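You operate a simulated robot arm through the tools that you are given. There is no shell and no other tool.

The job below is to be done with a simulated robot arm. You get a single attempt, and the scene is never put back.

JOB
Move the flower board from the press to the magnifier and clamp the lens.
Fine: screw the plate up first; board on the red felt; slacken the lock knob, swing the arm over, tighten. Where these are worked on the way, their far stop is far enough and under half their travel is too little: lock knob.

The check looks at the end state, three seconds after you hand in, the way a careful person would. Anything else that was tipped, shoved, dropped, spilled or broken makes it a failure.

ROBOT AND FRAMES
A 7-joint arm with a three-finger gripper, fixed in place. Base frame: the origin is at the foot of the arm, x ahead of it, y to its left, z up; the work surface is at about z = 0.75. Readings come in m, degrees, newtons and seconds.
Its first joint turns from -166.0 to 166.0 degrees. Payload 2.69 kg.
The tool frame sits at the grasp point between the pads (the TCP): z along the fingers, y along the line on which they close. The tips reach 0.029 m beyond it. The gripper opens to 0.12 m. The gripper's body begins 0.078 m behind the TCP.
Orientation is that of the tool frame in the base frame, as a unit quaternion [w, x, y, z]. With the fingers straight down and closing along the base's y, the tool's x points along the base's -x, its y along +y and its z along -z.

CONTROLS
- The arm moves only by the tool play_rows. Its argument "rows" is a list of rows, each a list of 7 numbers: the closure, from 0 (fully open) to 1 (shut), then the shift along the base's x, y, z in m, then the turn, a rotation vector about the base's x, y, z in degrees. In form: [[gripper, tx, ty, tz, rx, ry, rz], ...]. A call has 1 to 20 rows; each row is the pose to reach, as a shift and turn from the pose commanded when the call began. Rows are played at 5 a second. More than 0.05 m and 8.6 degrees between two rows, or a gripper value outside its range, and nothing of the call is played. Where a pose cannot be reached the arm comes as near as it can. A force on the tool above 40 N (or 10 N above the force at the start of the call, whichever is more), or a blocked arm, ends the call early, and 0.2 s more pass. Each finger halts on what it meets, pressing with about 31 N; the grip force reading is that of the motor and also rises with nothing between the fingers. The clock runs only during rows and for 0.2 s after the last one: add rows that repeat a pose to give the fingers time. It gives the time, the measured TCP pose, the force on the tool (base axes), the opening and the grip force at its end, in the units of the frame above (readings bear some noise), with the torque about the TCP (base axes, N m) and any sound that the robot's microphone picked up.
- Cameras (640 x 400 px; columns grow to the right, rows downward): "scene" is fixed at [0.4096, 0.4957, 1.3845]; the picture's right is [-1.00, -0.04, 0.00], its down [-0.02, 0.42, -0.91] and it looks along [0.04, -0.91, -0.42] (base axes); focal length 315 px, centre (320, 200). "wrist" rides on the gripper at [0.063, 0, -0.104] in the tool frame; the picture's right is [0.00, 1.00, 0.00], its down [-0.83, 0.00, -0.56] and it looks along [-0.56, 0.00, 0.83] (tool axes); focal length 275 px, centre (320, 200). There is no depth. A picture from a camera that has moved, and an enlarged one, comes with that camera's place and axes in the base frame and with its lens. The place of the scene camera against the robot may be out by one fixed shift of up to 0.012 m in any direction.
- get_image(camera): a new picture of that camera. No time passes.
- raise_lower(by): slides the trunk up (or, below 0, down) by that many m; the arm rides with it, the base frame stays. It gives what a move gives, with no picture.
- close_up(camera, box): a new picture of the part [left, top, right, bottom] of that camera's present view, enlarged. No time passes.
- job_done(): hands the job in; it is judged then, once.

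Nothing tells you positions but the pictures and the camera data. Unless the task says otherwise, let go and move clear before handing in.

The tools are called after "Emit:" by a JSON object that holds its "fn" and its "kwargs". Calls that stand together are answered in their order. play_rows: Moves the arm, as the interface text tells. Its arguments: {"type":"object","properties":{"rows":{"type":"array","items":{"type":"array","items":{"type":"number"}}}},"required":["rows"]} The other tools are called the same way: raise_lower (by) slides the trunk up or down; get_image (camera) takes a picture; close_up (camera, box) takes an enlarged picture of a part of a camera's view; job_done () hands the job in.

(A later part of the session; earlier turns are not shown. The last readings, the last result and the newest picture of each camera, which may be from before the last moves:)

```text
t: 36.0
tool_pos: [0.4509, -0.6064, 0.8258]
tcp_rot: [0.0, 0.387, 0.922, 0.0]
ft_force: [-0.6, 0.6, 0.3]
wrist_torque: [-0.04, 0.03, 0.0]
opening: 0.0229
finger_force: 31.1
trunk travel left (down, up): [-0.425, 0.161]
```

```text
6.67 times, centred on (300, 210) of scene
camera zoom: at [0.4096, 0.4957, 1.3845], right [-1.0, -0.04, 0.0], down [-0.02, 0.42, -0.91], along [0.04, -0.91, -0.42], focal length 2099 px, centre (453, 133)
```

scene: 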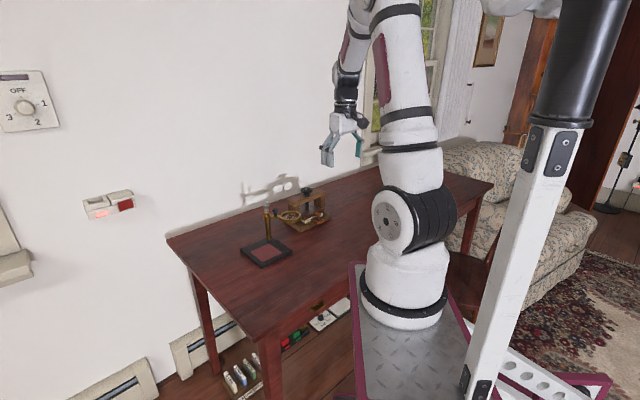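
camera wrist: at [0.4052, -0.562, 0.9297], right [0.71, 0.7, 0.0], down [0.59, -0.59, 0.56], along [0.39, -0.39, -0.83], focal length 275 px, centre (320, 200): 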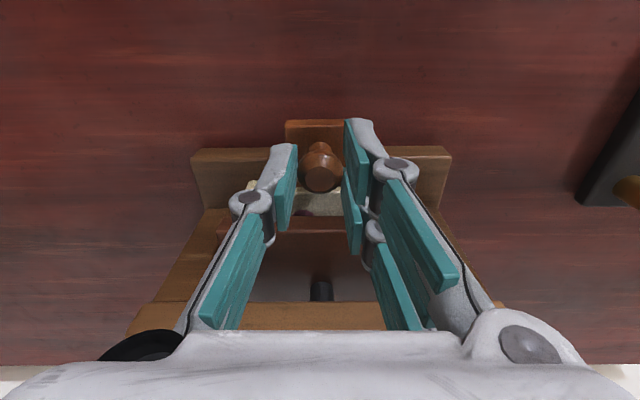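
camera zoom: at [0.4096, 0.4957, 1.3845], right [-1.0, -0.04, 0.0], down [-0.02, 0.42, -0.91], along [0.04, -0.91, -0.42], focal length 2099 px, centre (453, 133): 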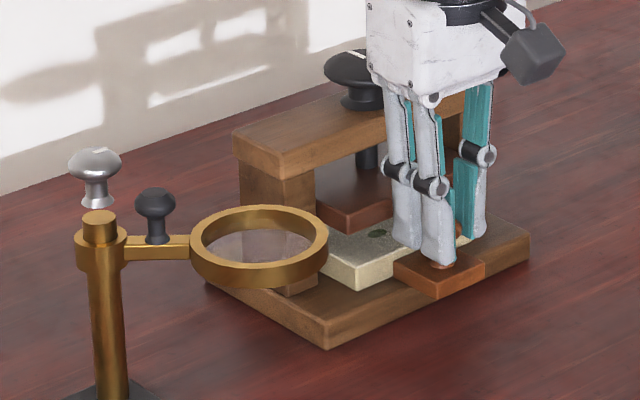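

The handle is held (0.023 m). I draw the board out 3 cm, keeping it level on the press base.

Emit:
{"fn": "play_rows", "kwargs": {"rows": [[1, -0.0035, 0.0036, 0, 0, 0, 0], [1, -0.007, 0.0071, 0, 0, 0, 0], [1, -0.0105, 0.0107, 0, 0, 0, 0], [1, -0.014, 0.0143, 0, 0, 0, 0], [1, -0.0175, 0.0178, 0, 0, 0, 0], [1, -0.021, 0.0214, 0, 0, 0, 0], [1, -0.021, 0.0214, 0, 0, 0, 0]]}}

Emit:
{"fn": "get_image", "kwargs": {"camera": "wrist"}}

Emit:
{"fn": "close_up", "kwargs": {"camera": "scene", "box": [270, 180, 330, 240]}}

```text
t: 37.6
tool_pos: [0.4294, -0.5858, 0.8271]
tcp_rot: [0.0, 0.387, 0.922, 0.0]
ft_force: [0.8, 0.2, 0.0]
wrist_torque: [0.09, 0.04, -0.01]
opening: 0.023
finger_force: 30.5
trunk travel left (down, up): [-0.425, 0.161]
```

```text
taken
camera wrist: at [0.3839, -0.5413, 0.9301], right [0.71, 0.7, 0.0], down [0.59, -0.59, 0.56], along [0.39, -0.4, -0.83], focal length 275 px, centre (320, 200)
```

wrist: 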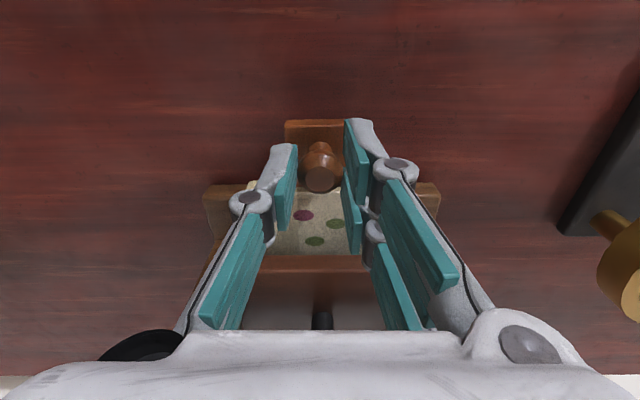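

```text
6.67 times, centred on (300, 210) of scene
camera zoom: at [0.4096, 0.4957, 1.3845], right [-1.0, -0.04, 0.0], down [-0.02, 0.42, -0.91], along [0.04, -0.91, -0.42], focal length 2099 px, centre (453, 133)
```

zoom: 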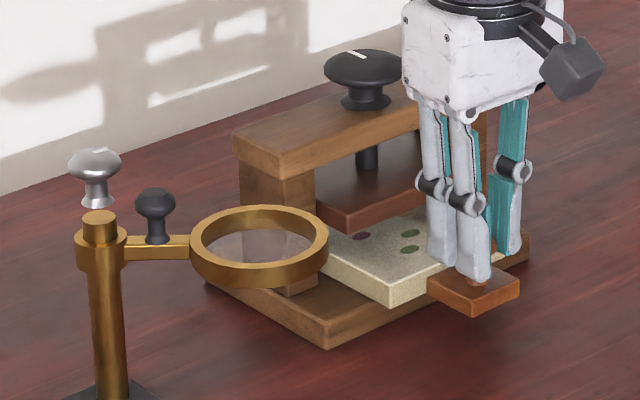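

The board came out cleanly by 3 cm and still rests on the press base. I let go, rise, turn the hand 90° so the fingers close along the pull direction (better against drooping), and come down again.

Emit:
{"fn": "play_rows", "kwargs": {"rows": [[0.8, 0, 0, 0, 0, 0, 0], [0.68, 0, 0, 0, 0, 0, 0], [0.68, 0, 0, 0, 0, 0, 0], [0.68, 0, 0, 0.025, 0, 0, 0], [0.68, 0, 0, 0.05, 0, 0, 0], [0.68, 0, 0, 0.05, 0, 0, 8], [0.68, 0, 0, 0.05, 0, 0, 16], [0.68, 0, 0, 0.05, 0, 0, 24], [0.68, 0, 0, 0.05, 0, 0, 32], [0.68, 0, 0, 0.05, 0, 0, 40], [0.68, 0, 0, 0.05, 0, 0, 48], [0.68, 0, 0, 0.05, 0, 0, 56], [0.68, 0, 0, 0.05, 0, 0, 64], [0.68, 0, 0, 0.05, 0, 0, 72], [0.68, 0, 0, 0.05, 0, 0, 80], [0.68, 0, 0, 0.05, 0, 0, 88], [0.68, 0, 0, 0.05, 0, 0, 90], [0.68, 0, 0, 0.05, 0, 0, 90]]}}

Emit:
{"fn": "get_image", "kwargs": {"camera": "wrist"}}

Emit:
{"fn": "close_up", "kwargs": {"camera": "scene", "box": [270, 180, 330, 240]}}

```text
t: 41.4
tool_pos: [0.4303, -0.587, 0.8759]
tcp_rot: [0.0, -0.379, 0.925, 0.001]
ft_force: [-0.1, 0.8, 0.0]
wrist_torque: [0.01, -0.03, 0.0]
opening: 0.0381
finger_force: 0.0
trunk travel left (down, up): [-0.425, 0.161]
```

```text
taken
camera wrist: at [0.3838, -0.6305, 0.9802], right [-0.7, 0.71, 0.0], down [0.59, 0.59, 0.56], along [0.39, 0.39, -0.83], focal length 275 px, centre (320, 200)
```

wrist: 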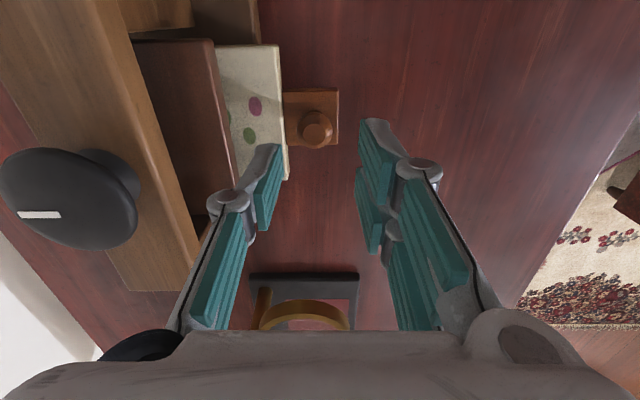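

```text
6.67 times, centred on (300, 210) of scene
camera zoom: at [0.4096, 0.4957, 1.3845], right [-1.0, -0.04, 0.0], down [-0.02, 0.42, -0.91], along [0.04, -0.91, -0.42], focal length 2099 px, centre (453, 133)
```

zoom: 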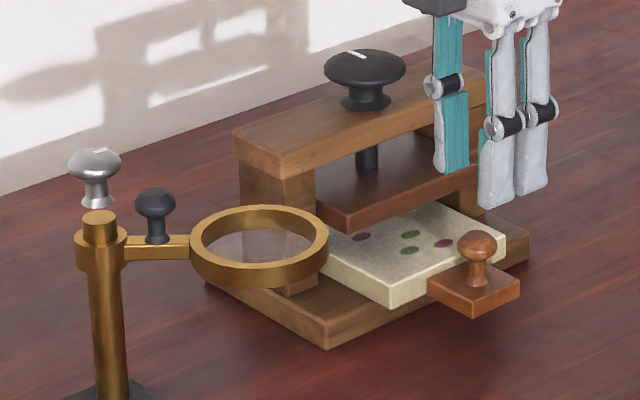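

The handle knob is within 2–3 mm of the finger centre; I correct and go down around it again, then close.

Emit:
{"fn": "play_rows", "kwargs": {"rows": [[0.68, 0.0012, -0.002, 0, 0, 0, 0], [0.68, 0.0012, -0.002, -0.015, 0, 0, 0], [0.68, 0.0012, -0.002, -0.03, 0, 0, 0], [0.68, 0.0012, -0.002, -0.042, 0, 0, 0], [0.68, 0.0012, -0.002, -0.05, 0, 0, 0], [0.68, 0.0012, -0.002, -0.05, 0, 0, 0]]}}

Emit:
{"fn": "get_image", "kwargs": {"camera": "wrist"}}

Emit:
{"fn": "close_up", "kwargs": {"camera": "scene", "box": [270, 180, 330, 240]}}

```text
t: 42.8
tool_pos: [0.4306, -0.5873, 0.8261]
tcp_rot: [-0.001, -0.378, 0.926, 0.001]
ft_force: [-0.8, 0.8, -0.1]
wrist_torque: [0.02, -0.01, -0.01]
opening: 0.0385
finger_force: 0.1
trunk travel left (down, up): [-0.425, 0.161]
```

```text
taken
camera wrist: at [0.3848, -0.6326, 0.9303], right [-0.7, 0.71, 0.0], down [0.59, 0.59, 0.56], along [0.39, 0.39, -0.83], focal length 275 px, centre (320, 200)
```

wrist: 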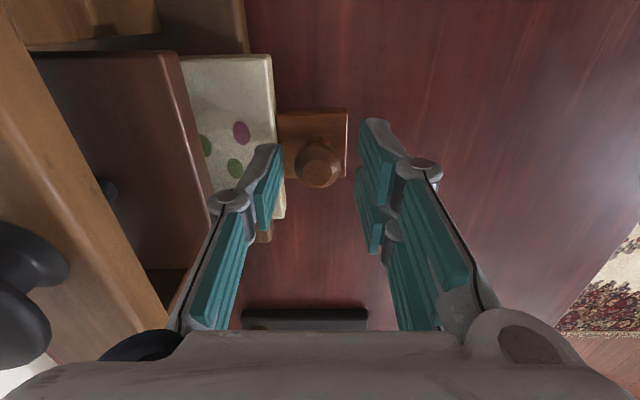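

```text
6.67 times, centred on (300, 210) of scene
camera zoom: at [0.4096, 0.4957, 1.3845], right [-1.0, -0.04, 0.0], down [-0.02, 0.42, -0.91], along [0.04, -0.91, -0.42], focal length 2099 px, centre (453, 133)
```

zoom: 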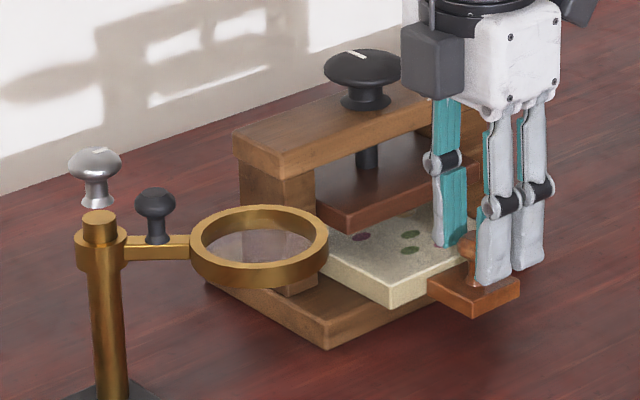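

The knob sits centred. I close on it and then test with a small lift.

Emit:
{"fn": "play_rows", "kwargs": {"rows": [[0.8, 0, 0, 0, 0, 0, 0], [0.9, 0, 0, 0, 0, 0, 0], [1, 0, 0, 0, 0, 0, 0], [1, 0, 0, 0, 0, 0, 0], [1, 0, 0, 0.002, 0, 0, 0], [1, 0, 0, 0.004, 0, 0, 0], [1, 0, 0, 0.006, 0, 0, 0], [1, 0, 0, 0.006, 0, 0, 0]]}}

Emit:
{"fn": "get_image", "kwargs": {"camera": "wrist"}}

Emit:
{"fn": "close_up", "kwargs": {"camera": "scene", "box": [270, 180, 330, 240]}}

```text
t: 44.6
tool_pos: [0.4319, -0.589, 0.8327]
tcp_rot: [0.0, -0.379, 0.925, 0.0]
ft_force: [-0.3, -0.2, -1.4]
wrist_torque: [0.05, 0.05, 0.01]
opening: 0.0221
finger_force: 31.2
trunk travel left (down, up): [-0.425, 0.161]
```

```text
taken
camera wrist: at [0.3851, -0.6328, 0.9358], right [-0.7, 0.71, 0.0], down [0.59, 0.59, 0.56], along [0.39, 0.39, -0.83], focal length 275 px, centre (320, 200)
```

wrist: 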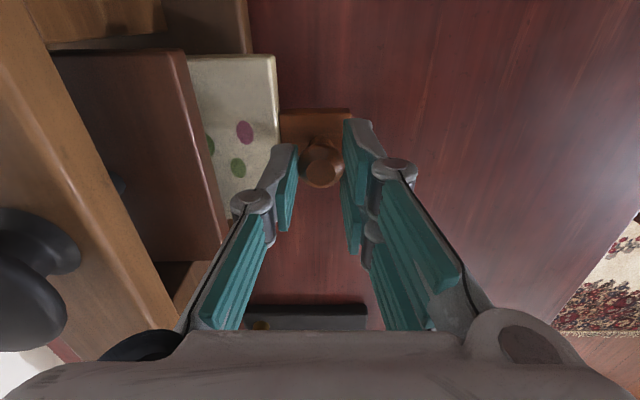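

```text
6.67 times, centred on (300, 210) of scene
camera zoom: at [0.4096, 0.4957, 1.3845], right [-1.0, -0.04, 0.0], down [-0.02, 0.42, -0.91], along [0.04, -0.91, -0.42], focal length 2099 px, centre (453, 133)
```

zoom: 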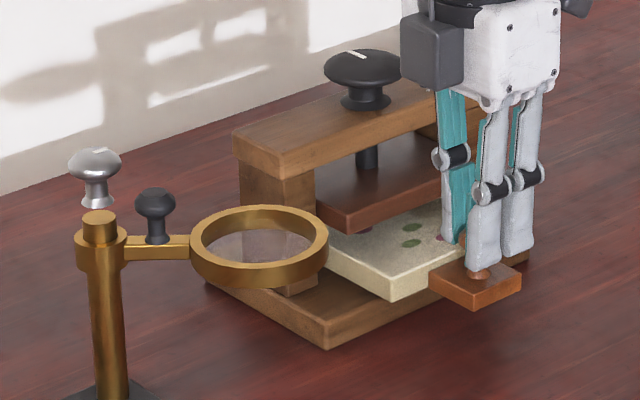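

The board lifts level (about 1.4 N). I pull it straight out of the press, then raise it high enough to clear the lens and post.

Emit:
{"fn": "play_rows", "kwargs": {"rows": [[1, -0.0105, 0.0107, 0, 0, 0, 0], [1, -0.021, 0.0214, 0, 0, 0, 0], [1, -0.0315, 0.0321, 0.002, 0, 0, 0], [1, -0.0421, 0.0428, 0.004, 0, 0, 0], [1, -0.0526, 0.0535, 0.006, 0, 0, 0], [1, -0.0631, 0.0642, 0.008, 0, 0, 0], [1, -0.0701, 0.0713, 0.01, 0, 0, 0], [1, -0.0701, 0.0713, 0.03, 0, 0, 0], [1, -0.0701, 0.0713, 0.05, 0, 0, 0], [1, -0.0701, 0.0713, 0.07, 0, 0, 0], [1, -0.0701, 0.0713, 0.09, 0, 0, 0], [1, -0.0701, 0.0713, 0.11, 0, 0, 0], [1, -0.0701, 0.0713, 0.13, 0, 0, 0], [1, -0.0701, 0.0713, 0.15, 0, 0, 0], [1, -0.0701, 0.0713, 0.16, 0, 0, 0], [1, -0.0701, 0.0713, 0.16, 0, 0, 0]]}}

Emit:
{"fn": "get_image", "kwargs": {"camera": "wrist"}}

Emit:
{"fn": "get_image", "kwargs": {"camera": "scene"}}

```text
t: 48.0
tool_pos: [0.3599, -0.5166, 0.9933]
tcp_rot: [0.0, -0.379, 0.926, 0.0]
ft_force: [0.4, 0.8, -1.7]
wrist_torque: [0.02, 0.07, -0.02]
opening: 0.022
finger_force: 31.0
trunk travel left (down, up): [-0.425, 0.161]
```

```text
taken
camera wrist: at [0.3145, -0.5619, 1.0966], right [-0.7, 0.71, 0.0], down [0.59, 0.59, 0.56], along [0.39, 0.39, -0.83], focal length 275 px, centre (320, 200)
```

wrist: 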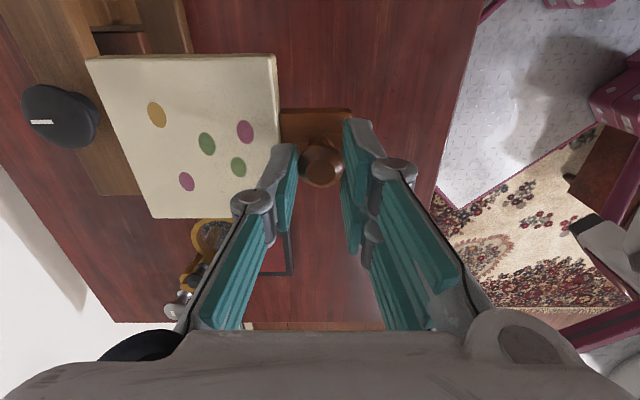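

```text
taken
```

scene: 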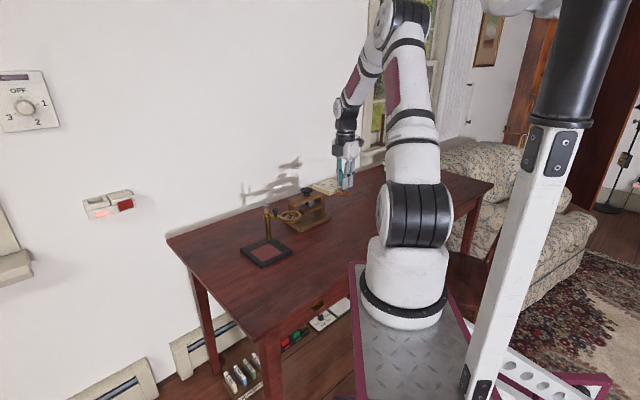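

The board hangs level with the flower side up. I carry it across, high above the lens, to hover in front of and above the felt.

Emit:
{"fn": "play_rows", "kwargs": {"rows": [[1, 0.01, 0.009, 0, 0, 0, 0], [1, 0.0275, 0.0244, 0, 0, 0, 0], [1, 0.045, 0.04, 0, 0, 0, 0], [1, 0.0625, 0.0556, 0, 0, 0, 0], [1, 0.08, 0.0711, 0, 0, 0, 0], [1, 0.0975, 0.0867, 0, 0, 0, 0], [1, 0.115, 0.1023, 0, 0, 0, 0], [1, 0.1325, 0.1178, 0, 0, 0, 0], [1, 0.15, 0.1334, 0, 0, 0, 0], [1, 0.1675, 0.149, 0, 0, 0, 0], [1, 0.185, 0.1645, 0, 0, 0, 0], [1, 0.198, 0.176, 0, 0, 0, 0], [1, 0.2061, 0.1833, 0, 0, 0, 0], [1, 0.2061, 0.1833, 0, 0, 0, 0], [1, 0.2061, 0.1833, 0, 0, 0, 0]]}}

Emit:
{"fn": "get_image", "kwargs": {"camera": "wrist"}}

Emit:
{"fn": "get_image", "kwargs": {"camera": "scene"}}

Emit:
{"fn": "close_up", "kwargs": {"camera": "scene", "box": [220, 160, 340, 280]}}

```text
t: 51.2
tool_pos: [0.5672, -0.3331, 0.9918]
tcp_rot: [-0.001, -0.379, 0.926, 0.0]
ft_force: [-0.4, 0.3, -0.9]
wrist_torque: [0.05, 0.05, 0.0]
opening: 0.0225
finger_force: 31.1
trunk travel left (down, up): [-0.425, 0.161]
```

```text
taken
camera wrist: at [0.5209, -0.3778, 1.0957], right [-0.7, 0.71, 0.0], down [0.59, 0.59, 0.56], along [0.39, 0.39, -0.83], focal length 275 px, centre (320, 200)
```

wrist: 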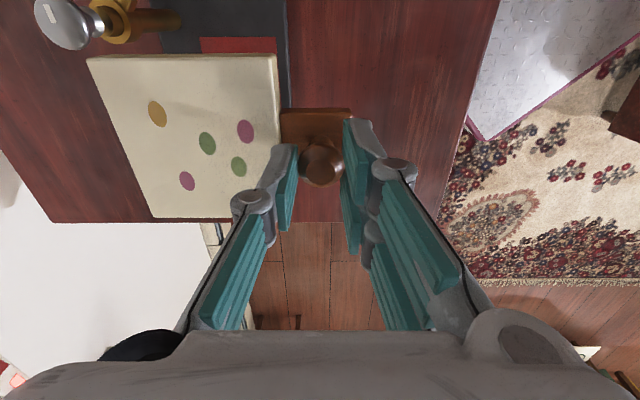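

```text
taken
```

scene: 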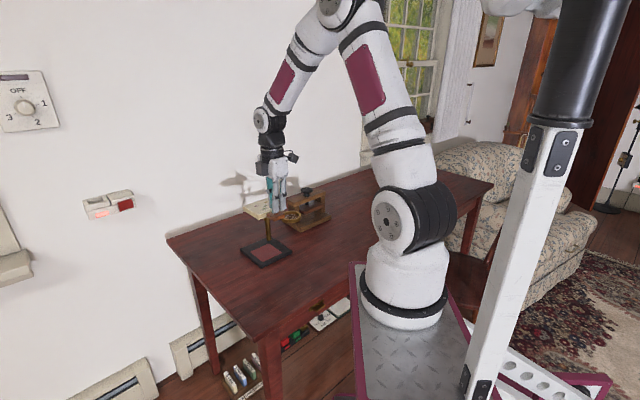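

```text
3.33 times, centred on (280, 220) of scene
camera zoom: at [0.4096, 0.4957, 1.3845], right [-1.0, -0.04, 0.0], down [-0.02, 0.42, -0.91], along [0.04, -0.91, -0.42], focal length 1050 px, centre (453, 133)
```

zoom: 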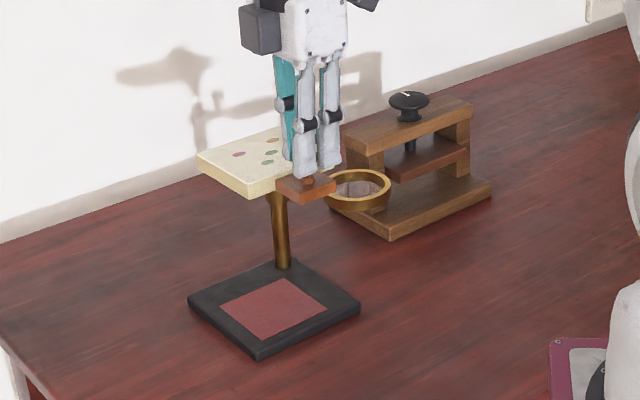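

The felt centre comes out at the same place from this view as before. I lower the board in front of the post, then slide it back over the felt just above the surface.

Emit:
{"fn": "play_rows", "kwargs": {"rows": [[1, 0, 0, -0.015, 0, 0, 0], [1, 0, 0, -0.035, 0, 0, 0], [1, 0, 0, -0.055, 0, 0, 0], [1, 0, 0, -0.075, 0, 0, 0], [1, 0, 0, -0.095, 0, 0, 0], [1, 0, 0, -0.115, 0, 0, 0], [1, 0, 0, -0.13, 0, 0, 0], [1, 0, 0, -0.14, 0, 0, 0], [1, 0.003, -0.0057, -0.14, 0, 0, 0], [1, 0.006, -0.0115, -0.14, 0, 0, 0], [1, 0.009, -0.0172, -0.14, 0, 0, 0], [1, 0.009, -0.0172, -0.14, 0, 0, 0]]}}

Emit:
{"fn": "get_image", "kwargs": {"camera": "wrist"}}

Emit:
{"fn": "close_up", "kwargs": {"camera": "scene", "box": [230, 190, 310, 270]}}

```text
t: 53.8
tool_pos: [0.5753, -0.3499, 0.8526]
tcp_rot: [0.0, -0.379, 0.926, 0.001]
ft_force: [-0.4, -0.7, -1.1]
wrist_torque: [0.0, 0.02, 0.0]
opening: 0.0221
finger_force: 30.7
trunk travel left (down, up): [-0.425, 0.161]
```

```text
taken
camera wrist: at [0.53, -0.3955, 0.9556], right [-0.7, 0.71, 0.0], down [0.59, 0.59, 0.56], along [0.39, 0.39, -0.83], focal length 275 px, centre (320, 200)
```

wrist: 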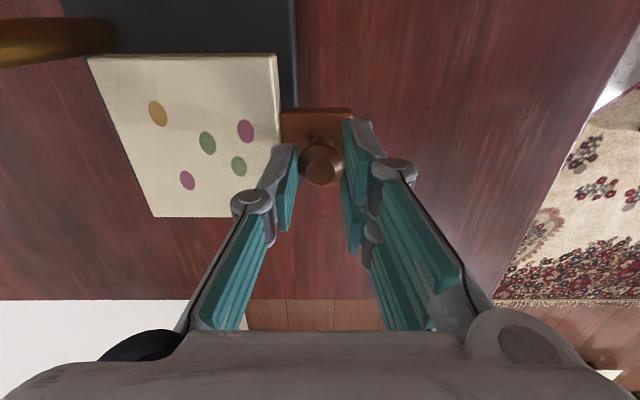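

```text
5.00 times, centred on (270, 230) of scene
camera zoom: at [0.4096, 0.4957, 1.3845], right [-1.0, -0.04, 0.0], down [-0.02, 0.42, -0.91], along [0.04, -0.91, -0.42], focal length 1574 px, centre (570, 50)
```

zoom: 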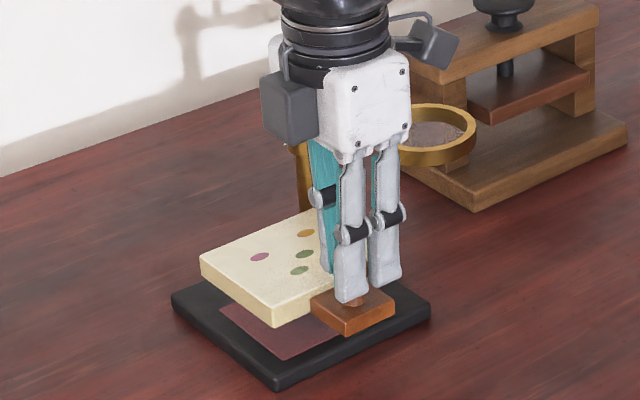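

The board is centred over the felt about 2 cm up. I lower it gently in small steps and watch the force.

Emit:
{"fn": "play_rows", "kwargs": {"rows": [[1, 0, 0, -0.003, 0, 0, 0], [1, 0, 0, -0.006, 0, 0, 0], [1, 0, 0, -0.009, 0, 0, 0], [1, 0, 0, -0.012, 0, 0, 0], [1, 0, 0, -0.014, 0, 0, 0], [1, 0, 0, -0.016, 0, 0, 0], [1, 0, 0, -0.018, 0, 0, 0], [1, 0, 0, -0.018, 0, 0, 0]]}}

Emit:
{"fn": "get_image", "kwargs": {"camera": "wrist"}}

Emit:
{"fn": "close_up", "kwargs": {"camera": "scene", "box": [230, 190, 310, 270]}}

```text
t: 55.6
tool_pos: [0.5757, -0.3512, 0.8337]
tcp_rot: [0.0, -0.378, 0.926, 0.0]
ft_force: [0.3, 0.9, -1.1]
wrist_torque: [0.05, 0.07, 0.03]
opening: 0.0221
finger_force: 30.8
trunk travel left (down, up): [-0.425, 0.161]
```

```text
taken
camera wrist: at [0.5298, -0.3956, 0.9376], right [-0.7, 0.71, 0.0], down [0.59, 0.59, 0.56], along [0.4, 0.39, -0.83], focal length 275 px, centre (320, 200)
```

wrist: 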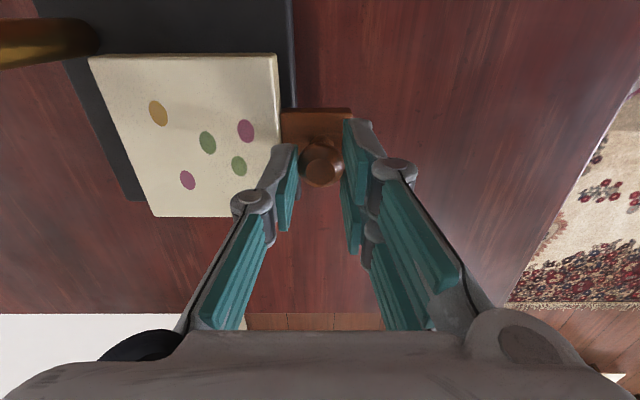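

```text
5.00 times, centred on (270, 230) of scene
camera zoom: at [0.4096, 0.4957, 1.3845], right [-1.0, -0.04, 0.0], down [-0.02, 0.42, -0.91], along [0.04, -0.91, -0.42], focal length 1574 px, centre (570, 50)
```

zoom: 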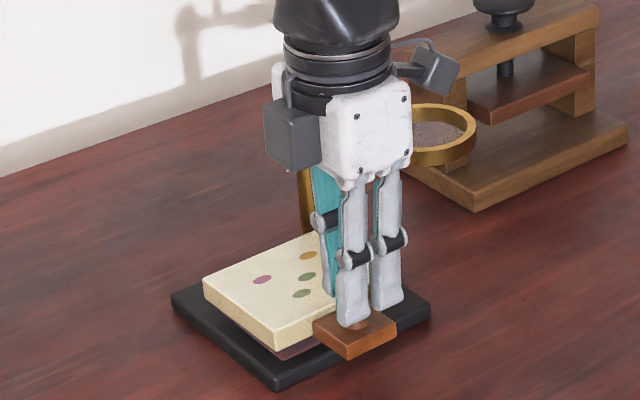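

The board is not yet touching; the lens base is thinner than I assumed. I take closer looks before lowering the last centimetre.

Emit:
{"fn": "close_up", "kwargs": {"camera": "wrist", "box": [20, 0, 340, 230]}}

Emit:
{"fn": "close_up", "kwargs": {"camera": "scene", "box": [245, 220, 295, 270]}}

```text
1.74 times, centred on (180, 115) of wrist
camera zoom: at [0.5298, -0.3956, 0.9376], right [-0.7, 0.71, 0.0], down [0.59, 0.59, 0.56], along [0.4, 0.39, -0.83], focal length 479 px, centre (564, 348)
```

zoom: 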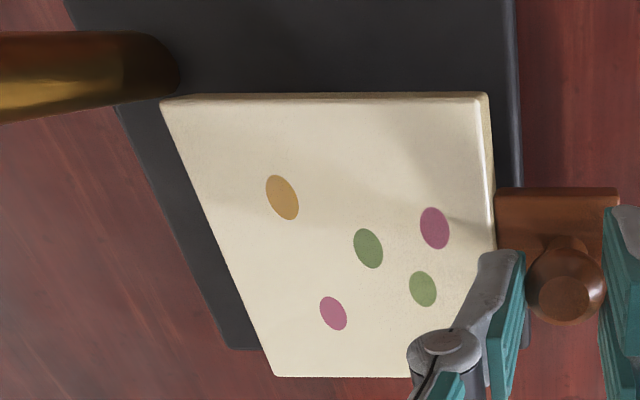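

```text
8.00 times, centred on (270, 245) of scene
camera zoom: at [0.4096, 0.4957, 1.3845], right [-1.0, -0.04, 0.0], down [-0.02, 0.42, -0.91], along [0.04, -0.91, -0.42], focal length 2519 px, centre (720, -160)
```

zoom: 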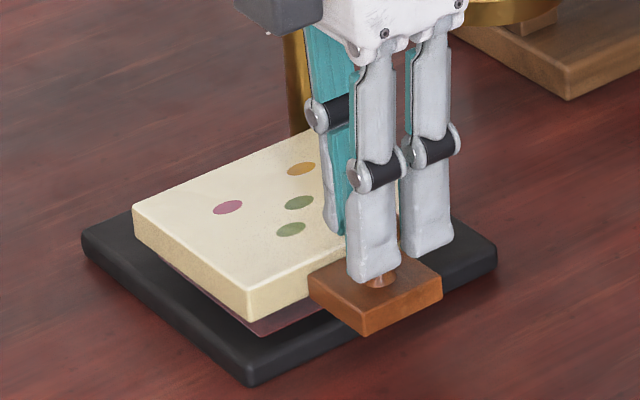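

The felt centre is really about (0.166, 0.724) in the bench-aligned frame, so I shift the board 4 mm each way and lower further in steps.

Emit:
{"fn": "play_rows", "kwargs": {"rows": [[1, 0.003, 0, 0, 0, 0, 0], [1, 0.0057, 0, 0, 0, 0, 0], [1, 0.0057, 0, -0.002, 0, 0, 0], [1, 0.0057, 0, -0.004, 0, 0, 0], [1, 0.0057, 0, -0.006, 0, 0, 0], [1, 0.0057, 0, -0.008, 0, 0, 0], [1, 0.0057, 0, -0.008, 0, 0, 0]]}}

Emit:
{"fn": "close_up", "kwargs": {"camera": "wrist", "box": [20, 0, 340, 230]}}

Emit:
{"fn": "close_up", "kwargs": {"camera": "scene", "box": [245, 220, 295, 270]}}

```text
t: 57.2
tool_pos: [0.5816, -0.351, 0.8262]
tcp_rot: [0.0, -0.379, 0.926, 0.0]
ft_force: [0.4, 0.0, -0.8]
wrist_torque: [0.07, 0.06, -0.01]
opening: 0.0222
finger_force: 30.7
trunk travel left (down, up): [-0.425, 0.161]
```

```text
1.74 times, centred on (180, 115) of wrist
camera zoom: at [0.5356, -0.3951, 0.9302], right [-0.7, 0.71, 0.0], down [0.59, 0.59, 0.56], along [0.39, 0.39, -0.83], focal length 479 px, centre (564, 348)
```

zoom: 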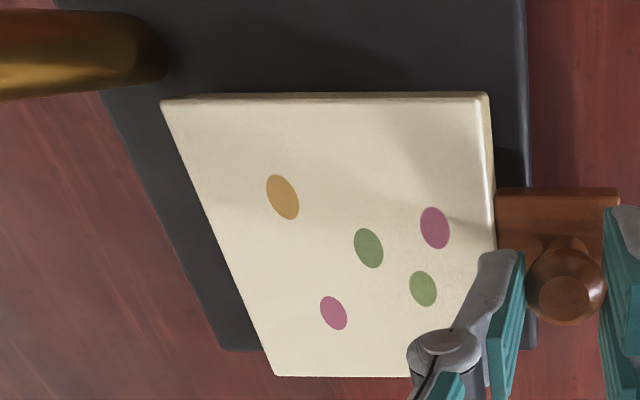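

```text
8.00 times, centred on (270, 245) of scene
camera zoom: at [0.4096, 0.4957, 1.3845], right [-1.0, -0.04, 0.0], down [-0.02, 0.42, -0.91], along [0.04, -0.91, -0.42], focal length 2519 px, centre (720, -160)
```

zoom: 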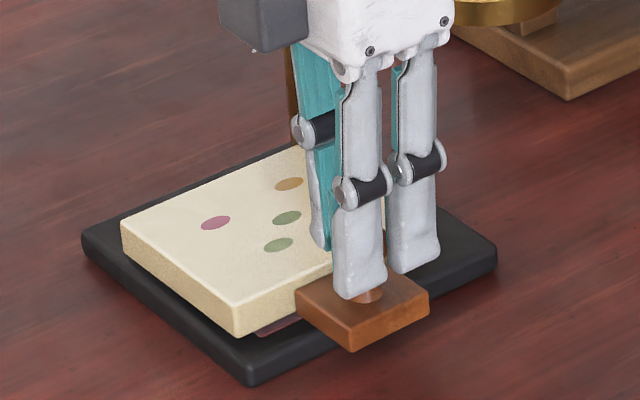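

Cross-checking both cameras, the board is about 5 mm too far in +x and ~1 cm above the felt. I correct and lower further.

Emit:
{"fn": "play_rows", "kwargs": {"rows": [[1, -0.0025, -0.0005, 0, 0, 0, 0], [1, -0.005, -0.001, 0, 0, 0, 0], [1, -0.005, -0.001, -0.002, 0, 0, 0], [1, -0.005, -0.001, -0.004, 0, 0, 0], [1, -0.005, -0.001, -0.006, 0, 0, 0], [1, -0.005, -0.001, -0.006, 0, 0, 0]]}}

Emit:
{"fn": "close_up", "kwargs": {"camera": "wrist", "box": [20, 0, 340, 230]}}

Emit:
{"fn": "close_up", "kwargs": {"camera": "scene", "box": [245, 220, 295, 270]}}

```text
t: 58.6
tool_pos: [0.5768, -0.3519, 0.8209]
tcp_rot: [0.0, -0.378, 0.926, 0.0]
ft_force: [-2.4, 2.1, 11.6]
wrist_torque: [0.06, -0.04, -0.01]
opening: 0.0221
finger_force: 31.0
trunk travel left (down, up): [-0.425, 0.161]
```

```text
1.74 times, centred on (180, 115) of wrist
camera zoom: at [0.5309, -0.3965, 0.9246], right [-0.7, 0.71, 0.0], down [0.59, 0.59, 0.56], along [0.4, 0.39, -0.83], focal length 479 px, centre (564, 348)
```

zoom: 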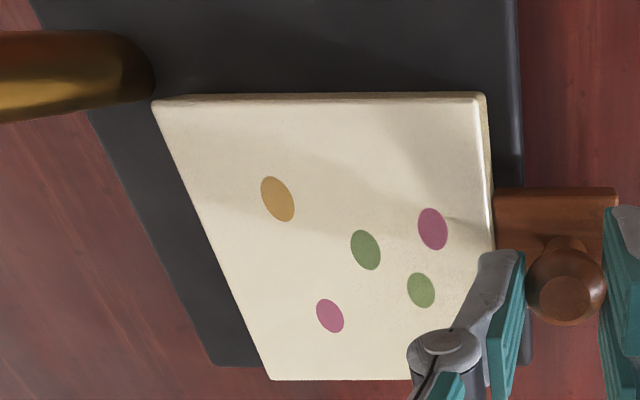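

```text
8.00 times, centred on (270, 245) of scene
camera zoom: at [0.4096, 0.4957, 1.3845], right [-1.0, -0.04, 0.0], down [-0.02, 0.42, -0.91], along [0.04, -0.91, -0.42], focal length 2519 px, centre (720, -160)
```

zoom: 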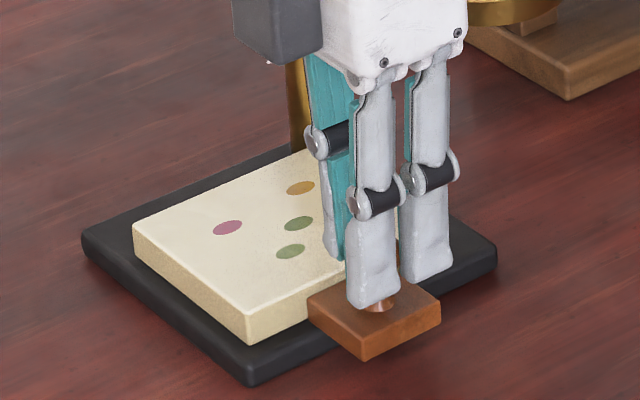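

The board has touched down on the felt (11 N upward). I ease off 1.5 mm, open, and rise straight up.

Emit:
{"fn": "play_rows", "kwargs": {"rows": [[1, 0, 0, 0.001, 0, 0, 0], [1, 0, 0, 0.0015, 0, 0, 0], [0.9, 0, 0, 0.0015, 0, 0, 0], [0.75, 0, 0, 0.0015, 0, 0, 0], [0.62, 0, 0, 0.0015, 0, 0, 0], [0.62, 0, 0, 0.0015, 0, 0, 0], [0.62, 0, 0, 0.01, 0, 0, 0], [0.62, 0, 0, 0.03, 0, 0, 0], [0.62, 0, 0, 0.05, 0, 0, 0], [0.62, 0, 0, 0.08, 0, 0, 0], [0.62, 0, 0, 0.11, 0, 0, 0], [0.62, 0, 0, 0.14, 0, 0, 0], [0.62, 0, 0, 0.17, 0, 0, 0], [0.62, 0, 0, 0.17, 0, 0, 0]]}}

Emit:
{"fn": "get_image", "kwargs": {"camera": "wrist"}}

Emit:
{"fn": "close_up", "kwargs": {"camera": "scene", "box": [230, 180, 330, 270]}}

Emit:
{"fn": "close_up", "kwargs": {"camera": "scene", "box": [245, 195, 305, 235]}}

```text
t: 61.6
tool_pos: [0.5753, -0.3526, 0.9906]
tcp_rot: [0.0, -0.379, 0.925, -0.001]
ft_force: [-0.3, -0.7, 0.2]
wrist_torque: [-0.02, 0.0, 0.03]
opening: 0.0453
finger_force: 0.1
trunk travel left (down, up): [-0.425, 0.161]
```

```text
taken
camera wrist: at [0.5304, -0.3972, 1.0946], right [-0.7, 0.71, 0.0], down [0.59, 0.59, 0.56], along [0.39, 0.39, -0.83], focal length 275 px, centre (320, 200)
```

wrist: 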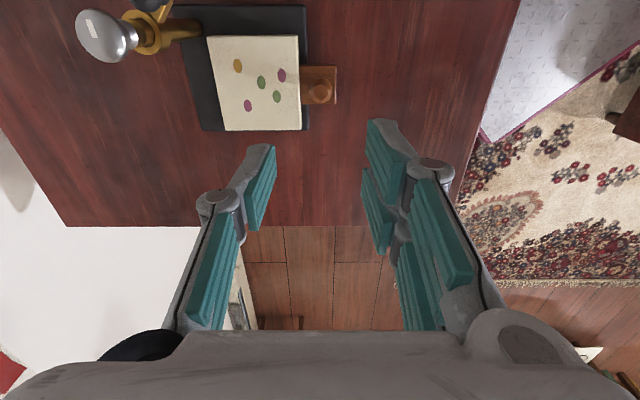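

```text
4.44 times, centred on (280, 225) of scene
camera zoom: at [0.4096, 0.4957, 1.3845], right [-1.0, -0.04, 0.0], down [-0.02, 0.42, -0.91], along [0.04, -0.91, -0.42], focal length 1399 px, centre (498, 89)
```

zoom: 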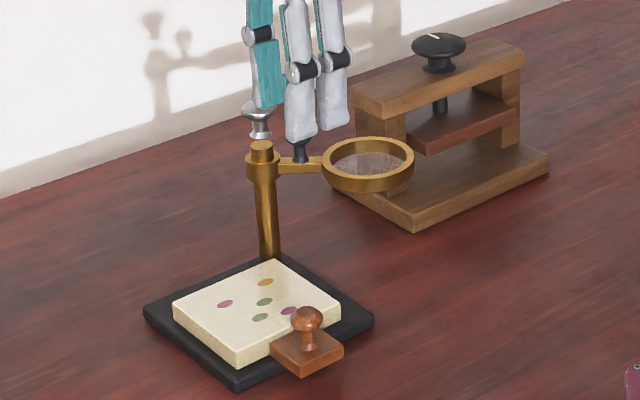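

```text
10.00 times, centred on (275, 215) of scene
camera zoom: at [0.4096, 0.4957, 1.3845], right [-1.0, -0.04, 0.0], down [-0.02, 0.42, -0.91], along [0.04, -0.91, -0.42], focal length 3148 px, centre (770, 50)
```

zoom: 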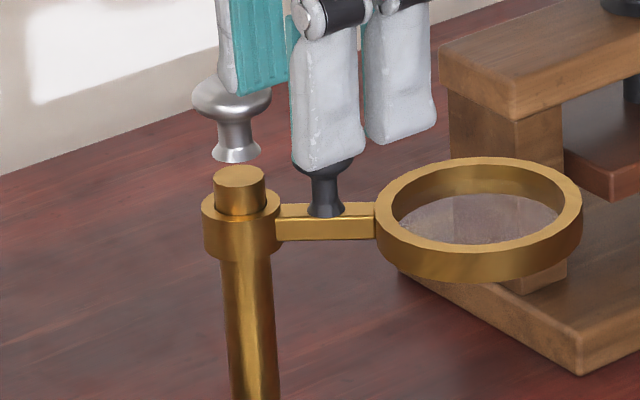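

The board rests squarely on the felt with the handle facing out. Next is the silver lock knob on top of the post, near (0.628, -0.482, 0.90); I move above it and turn the wrist back for a counter-clockwise stroke.

Emit:
{"fn": "play_rows", "kwargs": {"rows": [[0.5, 0.0044, -0.0108, 0, 0, 0, -7.5], [0.5, 0.0088, -0.0216, 0, 0, 0, -15], [0.5, 0.0132, -0.0324, 0, 0, 0, -22.5], [0.5, 0.0176, -0.0432, 0, 0, 0, -30], [0.5, 0.022, -0.054, 0, 0, 0, -37.5], [0.5, 0.0264, -0.0648, 0, 0, 0, -45], [0.5, 0.0308, -0.0756, 0, 0, 0, -52.5], [0.5, 0.0352, -0.0864, 0, 0, 0, -60], [0.5, 0.0396, -0.0972, 0, 0, 0, -67.5], [0.5, 0.044, -0.108, 0, 0, 0, -75], [0.5, 0.0484, -0.1188, 0, 0, 0, -82.5], [0.5, 0.0527, -0.1294, 0, 0, 0, -89.5], [0.5, 0.0527, -0.1294, 0, 0, 0, -89.5]]}}

Emit:
{"fn": "get_image", "kwargs": {"camera": "wrist"}}

Emit:
{"fn": "close_up", "kwargs": {"camera": "wrist", "box": [200, 40, 440, 220]}}

Emit:
{"fn": "close_up", "kwargs": {"camera": "scene", "box": [230, 170, 330, 270]}}

```text
t: 64.4
tool_pos: [0.6284, -0.4816, 0.9909]
tcp_rot: [0.0, 0.383, 0.924, 0.0]
ft_force: [-0.3, -0.3, 0.6]
wrist_torque: [0.05, 0.0, -0.03]
opening: 0.0599
finger_force: 0.1
trunk travel left (down, up): [-0.425, 0.161]
```

```text
taken
camera wrist: at [0.5831, -0.4368, 1.0942], right [0.7, 0.71, 0.0], down [0.59, -0.59, 0.56], along [0.39, -0.39, -0.83], focal length 275 px, centre (320, 200)
```

wrist: 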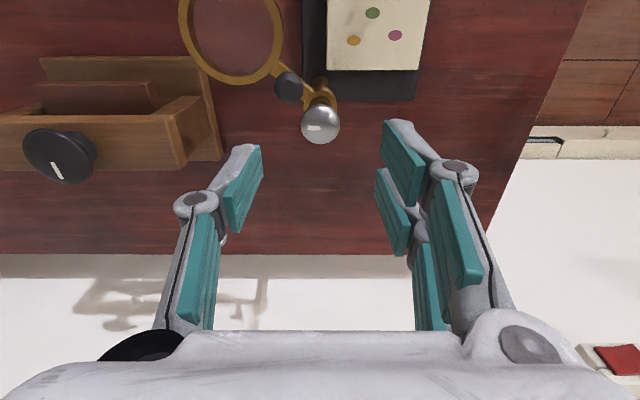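

```text
2.22 times, centred on (320, 130) of wrist
camera zoom: at [0.5831, -0.4368, 1.0942], right [0.7, 0.71, 0.0], down [0.59, -0.59, 0.56], along [0.39, -0.39, -0.83], focal length 612 px, centre (320, 356)
```

zoom: 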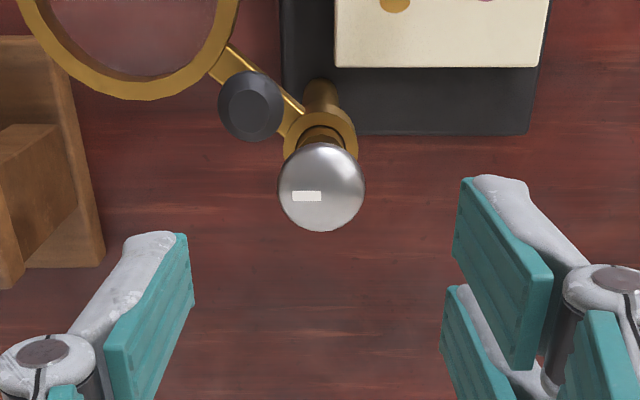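

```text
4.00 times, centred on (280, 220) of scene
camera zoom: at [0.4096, 0.4957, 1.3845], right [-1.0, -0.04, 0.0], down [-0.02, 0.42, -0.91], along [0.04, -0.91, -0.42], focal length 1259 px, centre (480, 120)
```

zoom: 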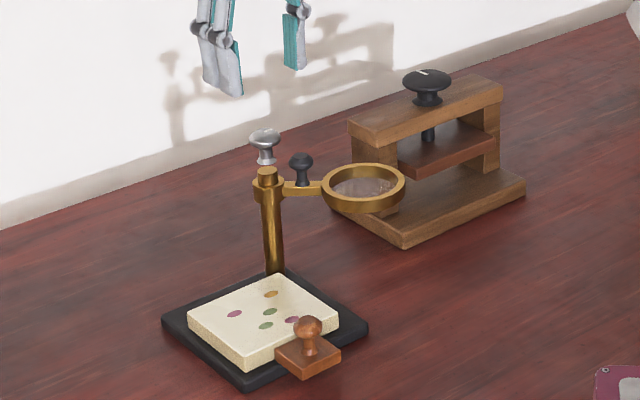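

The silver knob (with white index mark) is centred to within a few mm. I lower to just above it and look again to pin down its height.

Emit:
{"fn": "play_rows", "kwargs": {"rows": [[0.5, 0.001, -0.001, -0.015, 0, 0, 0], [0.5, 0.0017, -0.001, -0.03, 0, 0, 0], [0.5, 0.0017, -0.001, -0.045, 0, 0, 0], [0.5, 0.0017, -0.001, -0.045, 0, 0, 0]]}}

Emit:
{"fn": "get_image", "kwargs": {"camera": "wrist"}}

Emit:
{"fn": "close_up", "kwargs": {"camera": "wrist", "box": [200, 40, 440, 220]}}

Emit:
{"fn": "close_up", "kwargs": {"camera": "scene", "box": [245, 180, 305, 230]}}

```text
t: 65.4
tool_pos: [0.6305, -0.4822, 0.9453]
tcp_rot: [0.0, 0.383, 0.924, 0.0]
ft_force: [0.4, -1.3, 0.1]
wrist_torque: [-0.04, 0.0, 0.01]
opening: 0.06
finger_force: 0.0
trunk travel left (down, up): [-0.425, 0.161]
```

```text
taken
camera wrist: at [0.5855, -0.4389, 1.049], right [0.7, 0.71, 0.0], down [0.59, -0.58, 0.56], along [0.4, -0.39, -0.83], focal length 275 px, centre (320, 200)
```

wrist: 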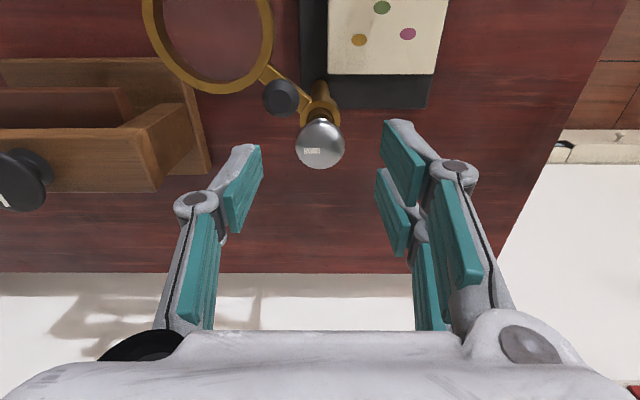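

```text
2.22 times, centred on (320, 130) of wrist
camera zoom: at [0.5855, -0.4389, 1.049], right [0.7, 0.71, 0.0], down [0.59, -0.58, 0.56], along [0.4, -0.39, -0.83], focal length 612 px, centre (320, 356)
```

zoom: 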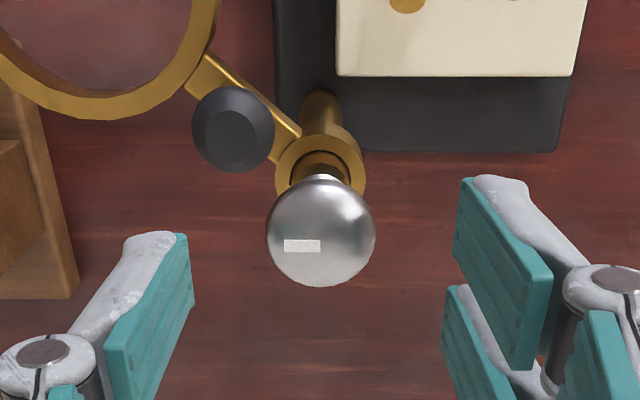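

```text
8.00 times, centred on (275, 205) of scene
camera zoom: at [0.4096, 0.4957, 1.3845], right [-1.0, -0.04, 0.0], down [-0.02, 0.42, -0.91], along [0.04, -0.91, -0.42], focal length 2519 px, centre (680, 160)
```

zoom: 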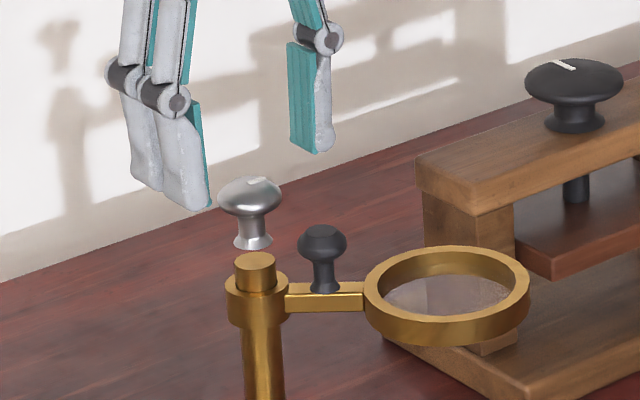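

The lock knob's rim is at about z 0.899 and well centred; the black arm handle is lower (top ≈ 0.883). I descend to grip the knob's rim and close on it.

Emit:
{"fn": "play_rows", "kwargs": {"rows": [[0.5, 0, 0, -0.012, 0, 0, 0], [0.55, 0, 0, -0.022, 0, 0, 0], [0.6, 0, 0, -0.027, 0, 0, 0], [0.65, 0, 0, -0.027, 0, 0, 0], [0.72, 0, 0, -0.027, 0, 0, 0], [0.8, 0, 0, -0.027, 0, 0, 0], [1, 0, 0, -0.027, 0, 0, 0], [1, 0, 0, -0.027, 0, 0, 0]]}}

Emit:
{"fn": "get_image", "kwargs": {"camera": "wrist"}}

Emit:
{"fn": "close_up", "kwargs": {"camera": "scene", "box": [245, 180, 305, 230]}}

```text
t: 67.2
tool_pos: [0.6296, -0.482, 0.9182]
tcp_rot: [0.0, 0.382, 0.924, 0.001]
ft_force: [-1.6, -2.6, 1.0]
wrist_torque: [-0.1, -0.04, -0.01]
opening: 0.0259
finger_force: 30.9
trunk travel left (down, up): [-0.425, 0.161]
```

```text
taken
camera wrist: at [0.5846, -0.4382, 1.022], right [0.7, 0.71, 0.0], down [0.59, -0.59, 0.56], along [0.39, -0.39, -0.83], focal length 275 px, centre (320, 200)
```

wrist: 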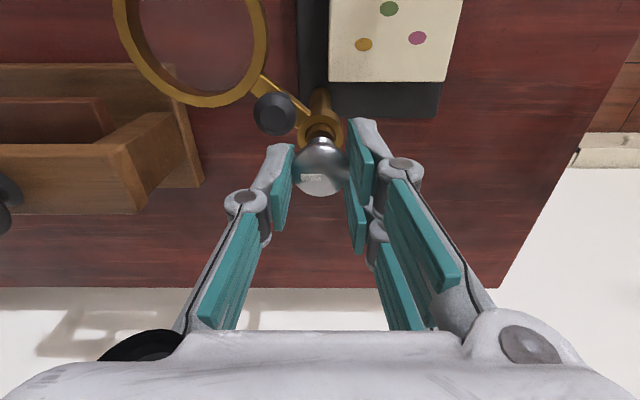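

```text
8.00 times, centred on (275, 205) of scene
camera zoom: at [0.4096, 0.4957, 1.3845], right [-1.0, -0.04, 0.0], down [-0.02, 0.42, -0.91], along [0.04, -0.91, -0.42], focal length 2519 px, centre (680, 160)
```

zoom: 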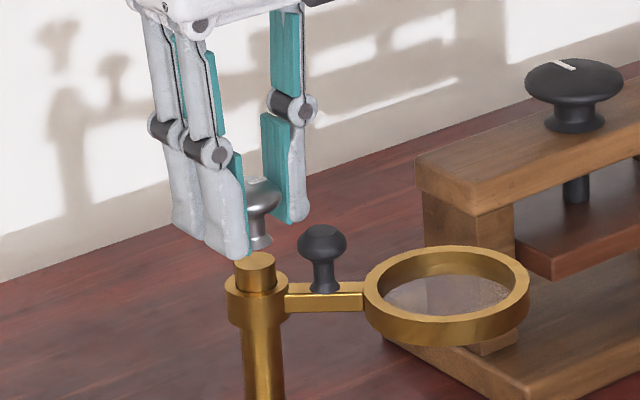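

Gripped (0.026 m) with ~3 N side load. I shift slightly to relieve it and turn 21° counter-clockwise as a test.

Emit:
{"fn": "play_rows", "kwargs": {"rows": [[1, -0.0004, -0.0007, 0, 0, 0, 0], [1, -0.0004, -0.0007, 0, 0, 0, 7], [1, -0.0004, -0.0007, 0, 0, 0, 14], [1, -0.0004, -0.0007, 0, 0, 0, 21], [1, -0.0004, -0.0007, 0, 0, 0, 21]]}}

Emit:
{"fn": "get_image", "kwargs": {"camera": "wrist"}}

Emit:
{"fn": "close_up", "kwargs": {"camera": "scene", "box": [245, 180, 305, 230]}}

```text
t: 68.4
tool_pos: [0.6295, -0.4811, 0.9187]
tcp_rot: [0.0, 0.207, 0.978, 0.0]
ft_force: [-3.5, 7.3, 3.8]
wrist_torque: [0.12, 0.15, 0.05]
opening: 0.0263
finger_force: 31.1
trunk travel left (down, up): [-0.425, 0.161]
```

```text
taken
camera wrist: at [0.5721, -0.457, 1.022], right [0.4, 0.92, 0.0], down [0.76, -0.33, 0.56], along [0.51, -0.22, -0.83], focal length 275 px, centre (320, 200)
```

wrist: 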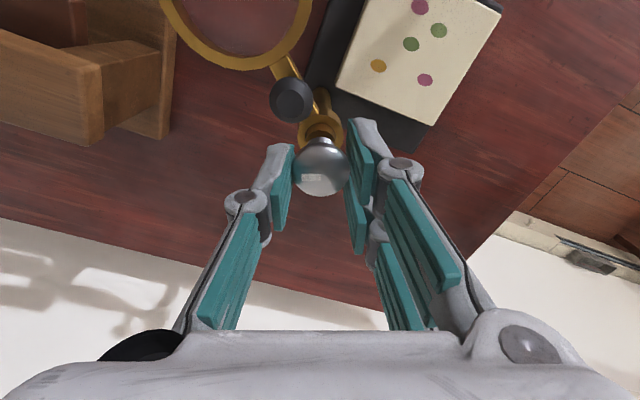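

```text
8.00 times, centred on (275, 205) of scene
camera zoom: at [0.4096, 0.4957, 1.3845], right [-1.0, -0.04, 0.0], down [-0.02, 0.42, -0.91], along [0.04, -0.91, -0.42], focal length 2519 px, centre (680, 160)
```

zoom: 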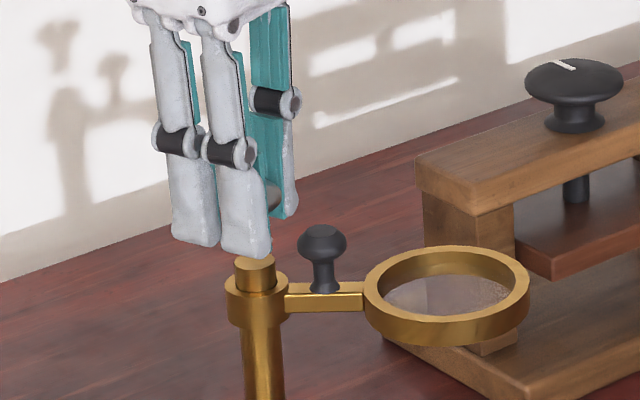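

The lock knob turns with the hand but a side load builds up from ~1–2 mm off-centring. I open, re-centre using that force, re-grip, and turn a little more.

Emit:
{"fn": "play_rows", "kwargs": {"rows": [[0.8, 0, 0, 0, 0, 0, 0], [0.65, 0, 0, 0, 0, 0, 0], [0.65, -0.0008, -0.0008, 0, 0, 0, 0], [0.65, -0.0008, -0.0008, 0, 0, 0, 0]]}}

Emit:
{"fn": "close_up", "kwargs": {"camera": "wrist", "box": [240, 80, 400, 220]}}

Emit:
{"fn": "close_up", "kwargs": {"camera": "scene", "box": [245, 180, 305, 230]}}

```text
t: 69.4
tool_pos: [0.6284, -0.4831, 0.9171]
tcp_rot: [0.0, 0.208, 0.978, 0.001]
ft_force: [-0.3, -0.4, -0.7]
wrist_torque: [-0.01, 0.01, -0.01]
opening: 0.042
finger_force: 0.1
trunk travel left (down, up): [-0.425, 0.161]
```

```text
2.86 times, centred on (320, 150) of wrist
camera zoom: at [0.5711, -0.4584, 1.0216], right [0.4, 0.92, 0.0], down [0.76, -0.33, 0.56], along [0.51, -0.22, -0.83], focal length 786 px, centre (320, 343)
```

zoom: 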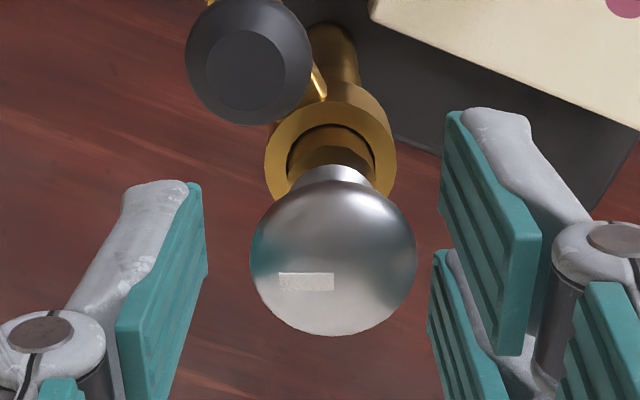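

```text
8.00 times, centred on (275, 205) of scene
camera zoom: at [0.4096, 0.4957, 1.3845], right [-1.0, -0.04, 0.0], down [-0.02, 0.42, -0.91], along [0.04, -0.91, -0.42], focal length 2519 px, centre (680, 160)
```

zoom: 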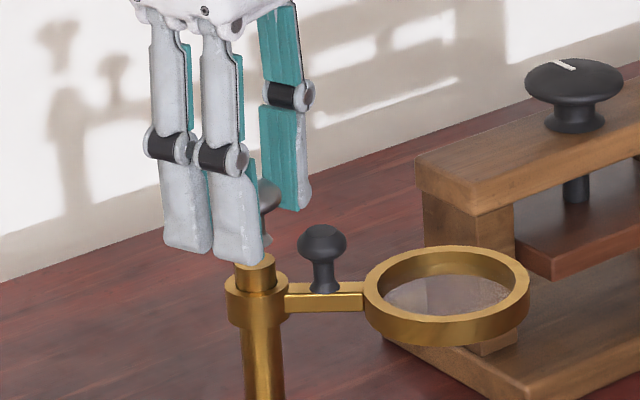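

The open-hand view shows the knob ~2 mm toward one finger. I correct by that amount and re-grip, reading the force before turning.

Emit:
{"fn": "play_rows", "kwargs": {"rows": [[0.65, 0.0018, 0.0017, 0, 0, 0, 0], [0.65, 0.0018, 0.0017, 0, 0, 0, 0]]}}

Emit:
{"fn": "close_up", "kwargs": {"camera": "wrist", "box": [240, 80, 400, 220]}}

```text
t: 70.0
tool_pos: [0.6331, -0.4807, 0.9179]
tcp_rot: [0.0, 0.208, 0.978, 0.001]
ft_force: [-0.1, -0.1, -0.1]
wrist_torque: [0.03, 0.0, -0.02]
opening: 0.0419
finger_force: 0.1
trunk travel left (down, up): [-0.425, 0.161]
```

```text
2.86 times, centred on (320, 150) of wrist
camera zoom: at [0.5733, -0.4563, 1.022], right [0.4, 0.92, 0.0], down [0.76, -0.33, 0.56], along [0.51, -0.22, -0.83], focal length 786 px, centre (320, 343)
```

zoom: 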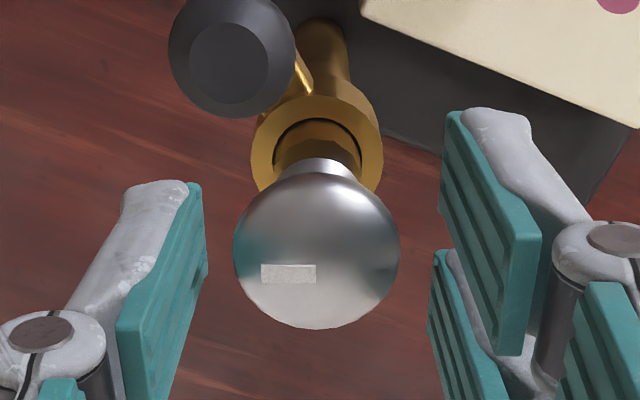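

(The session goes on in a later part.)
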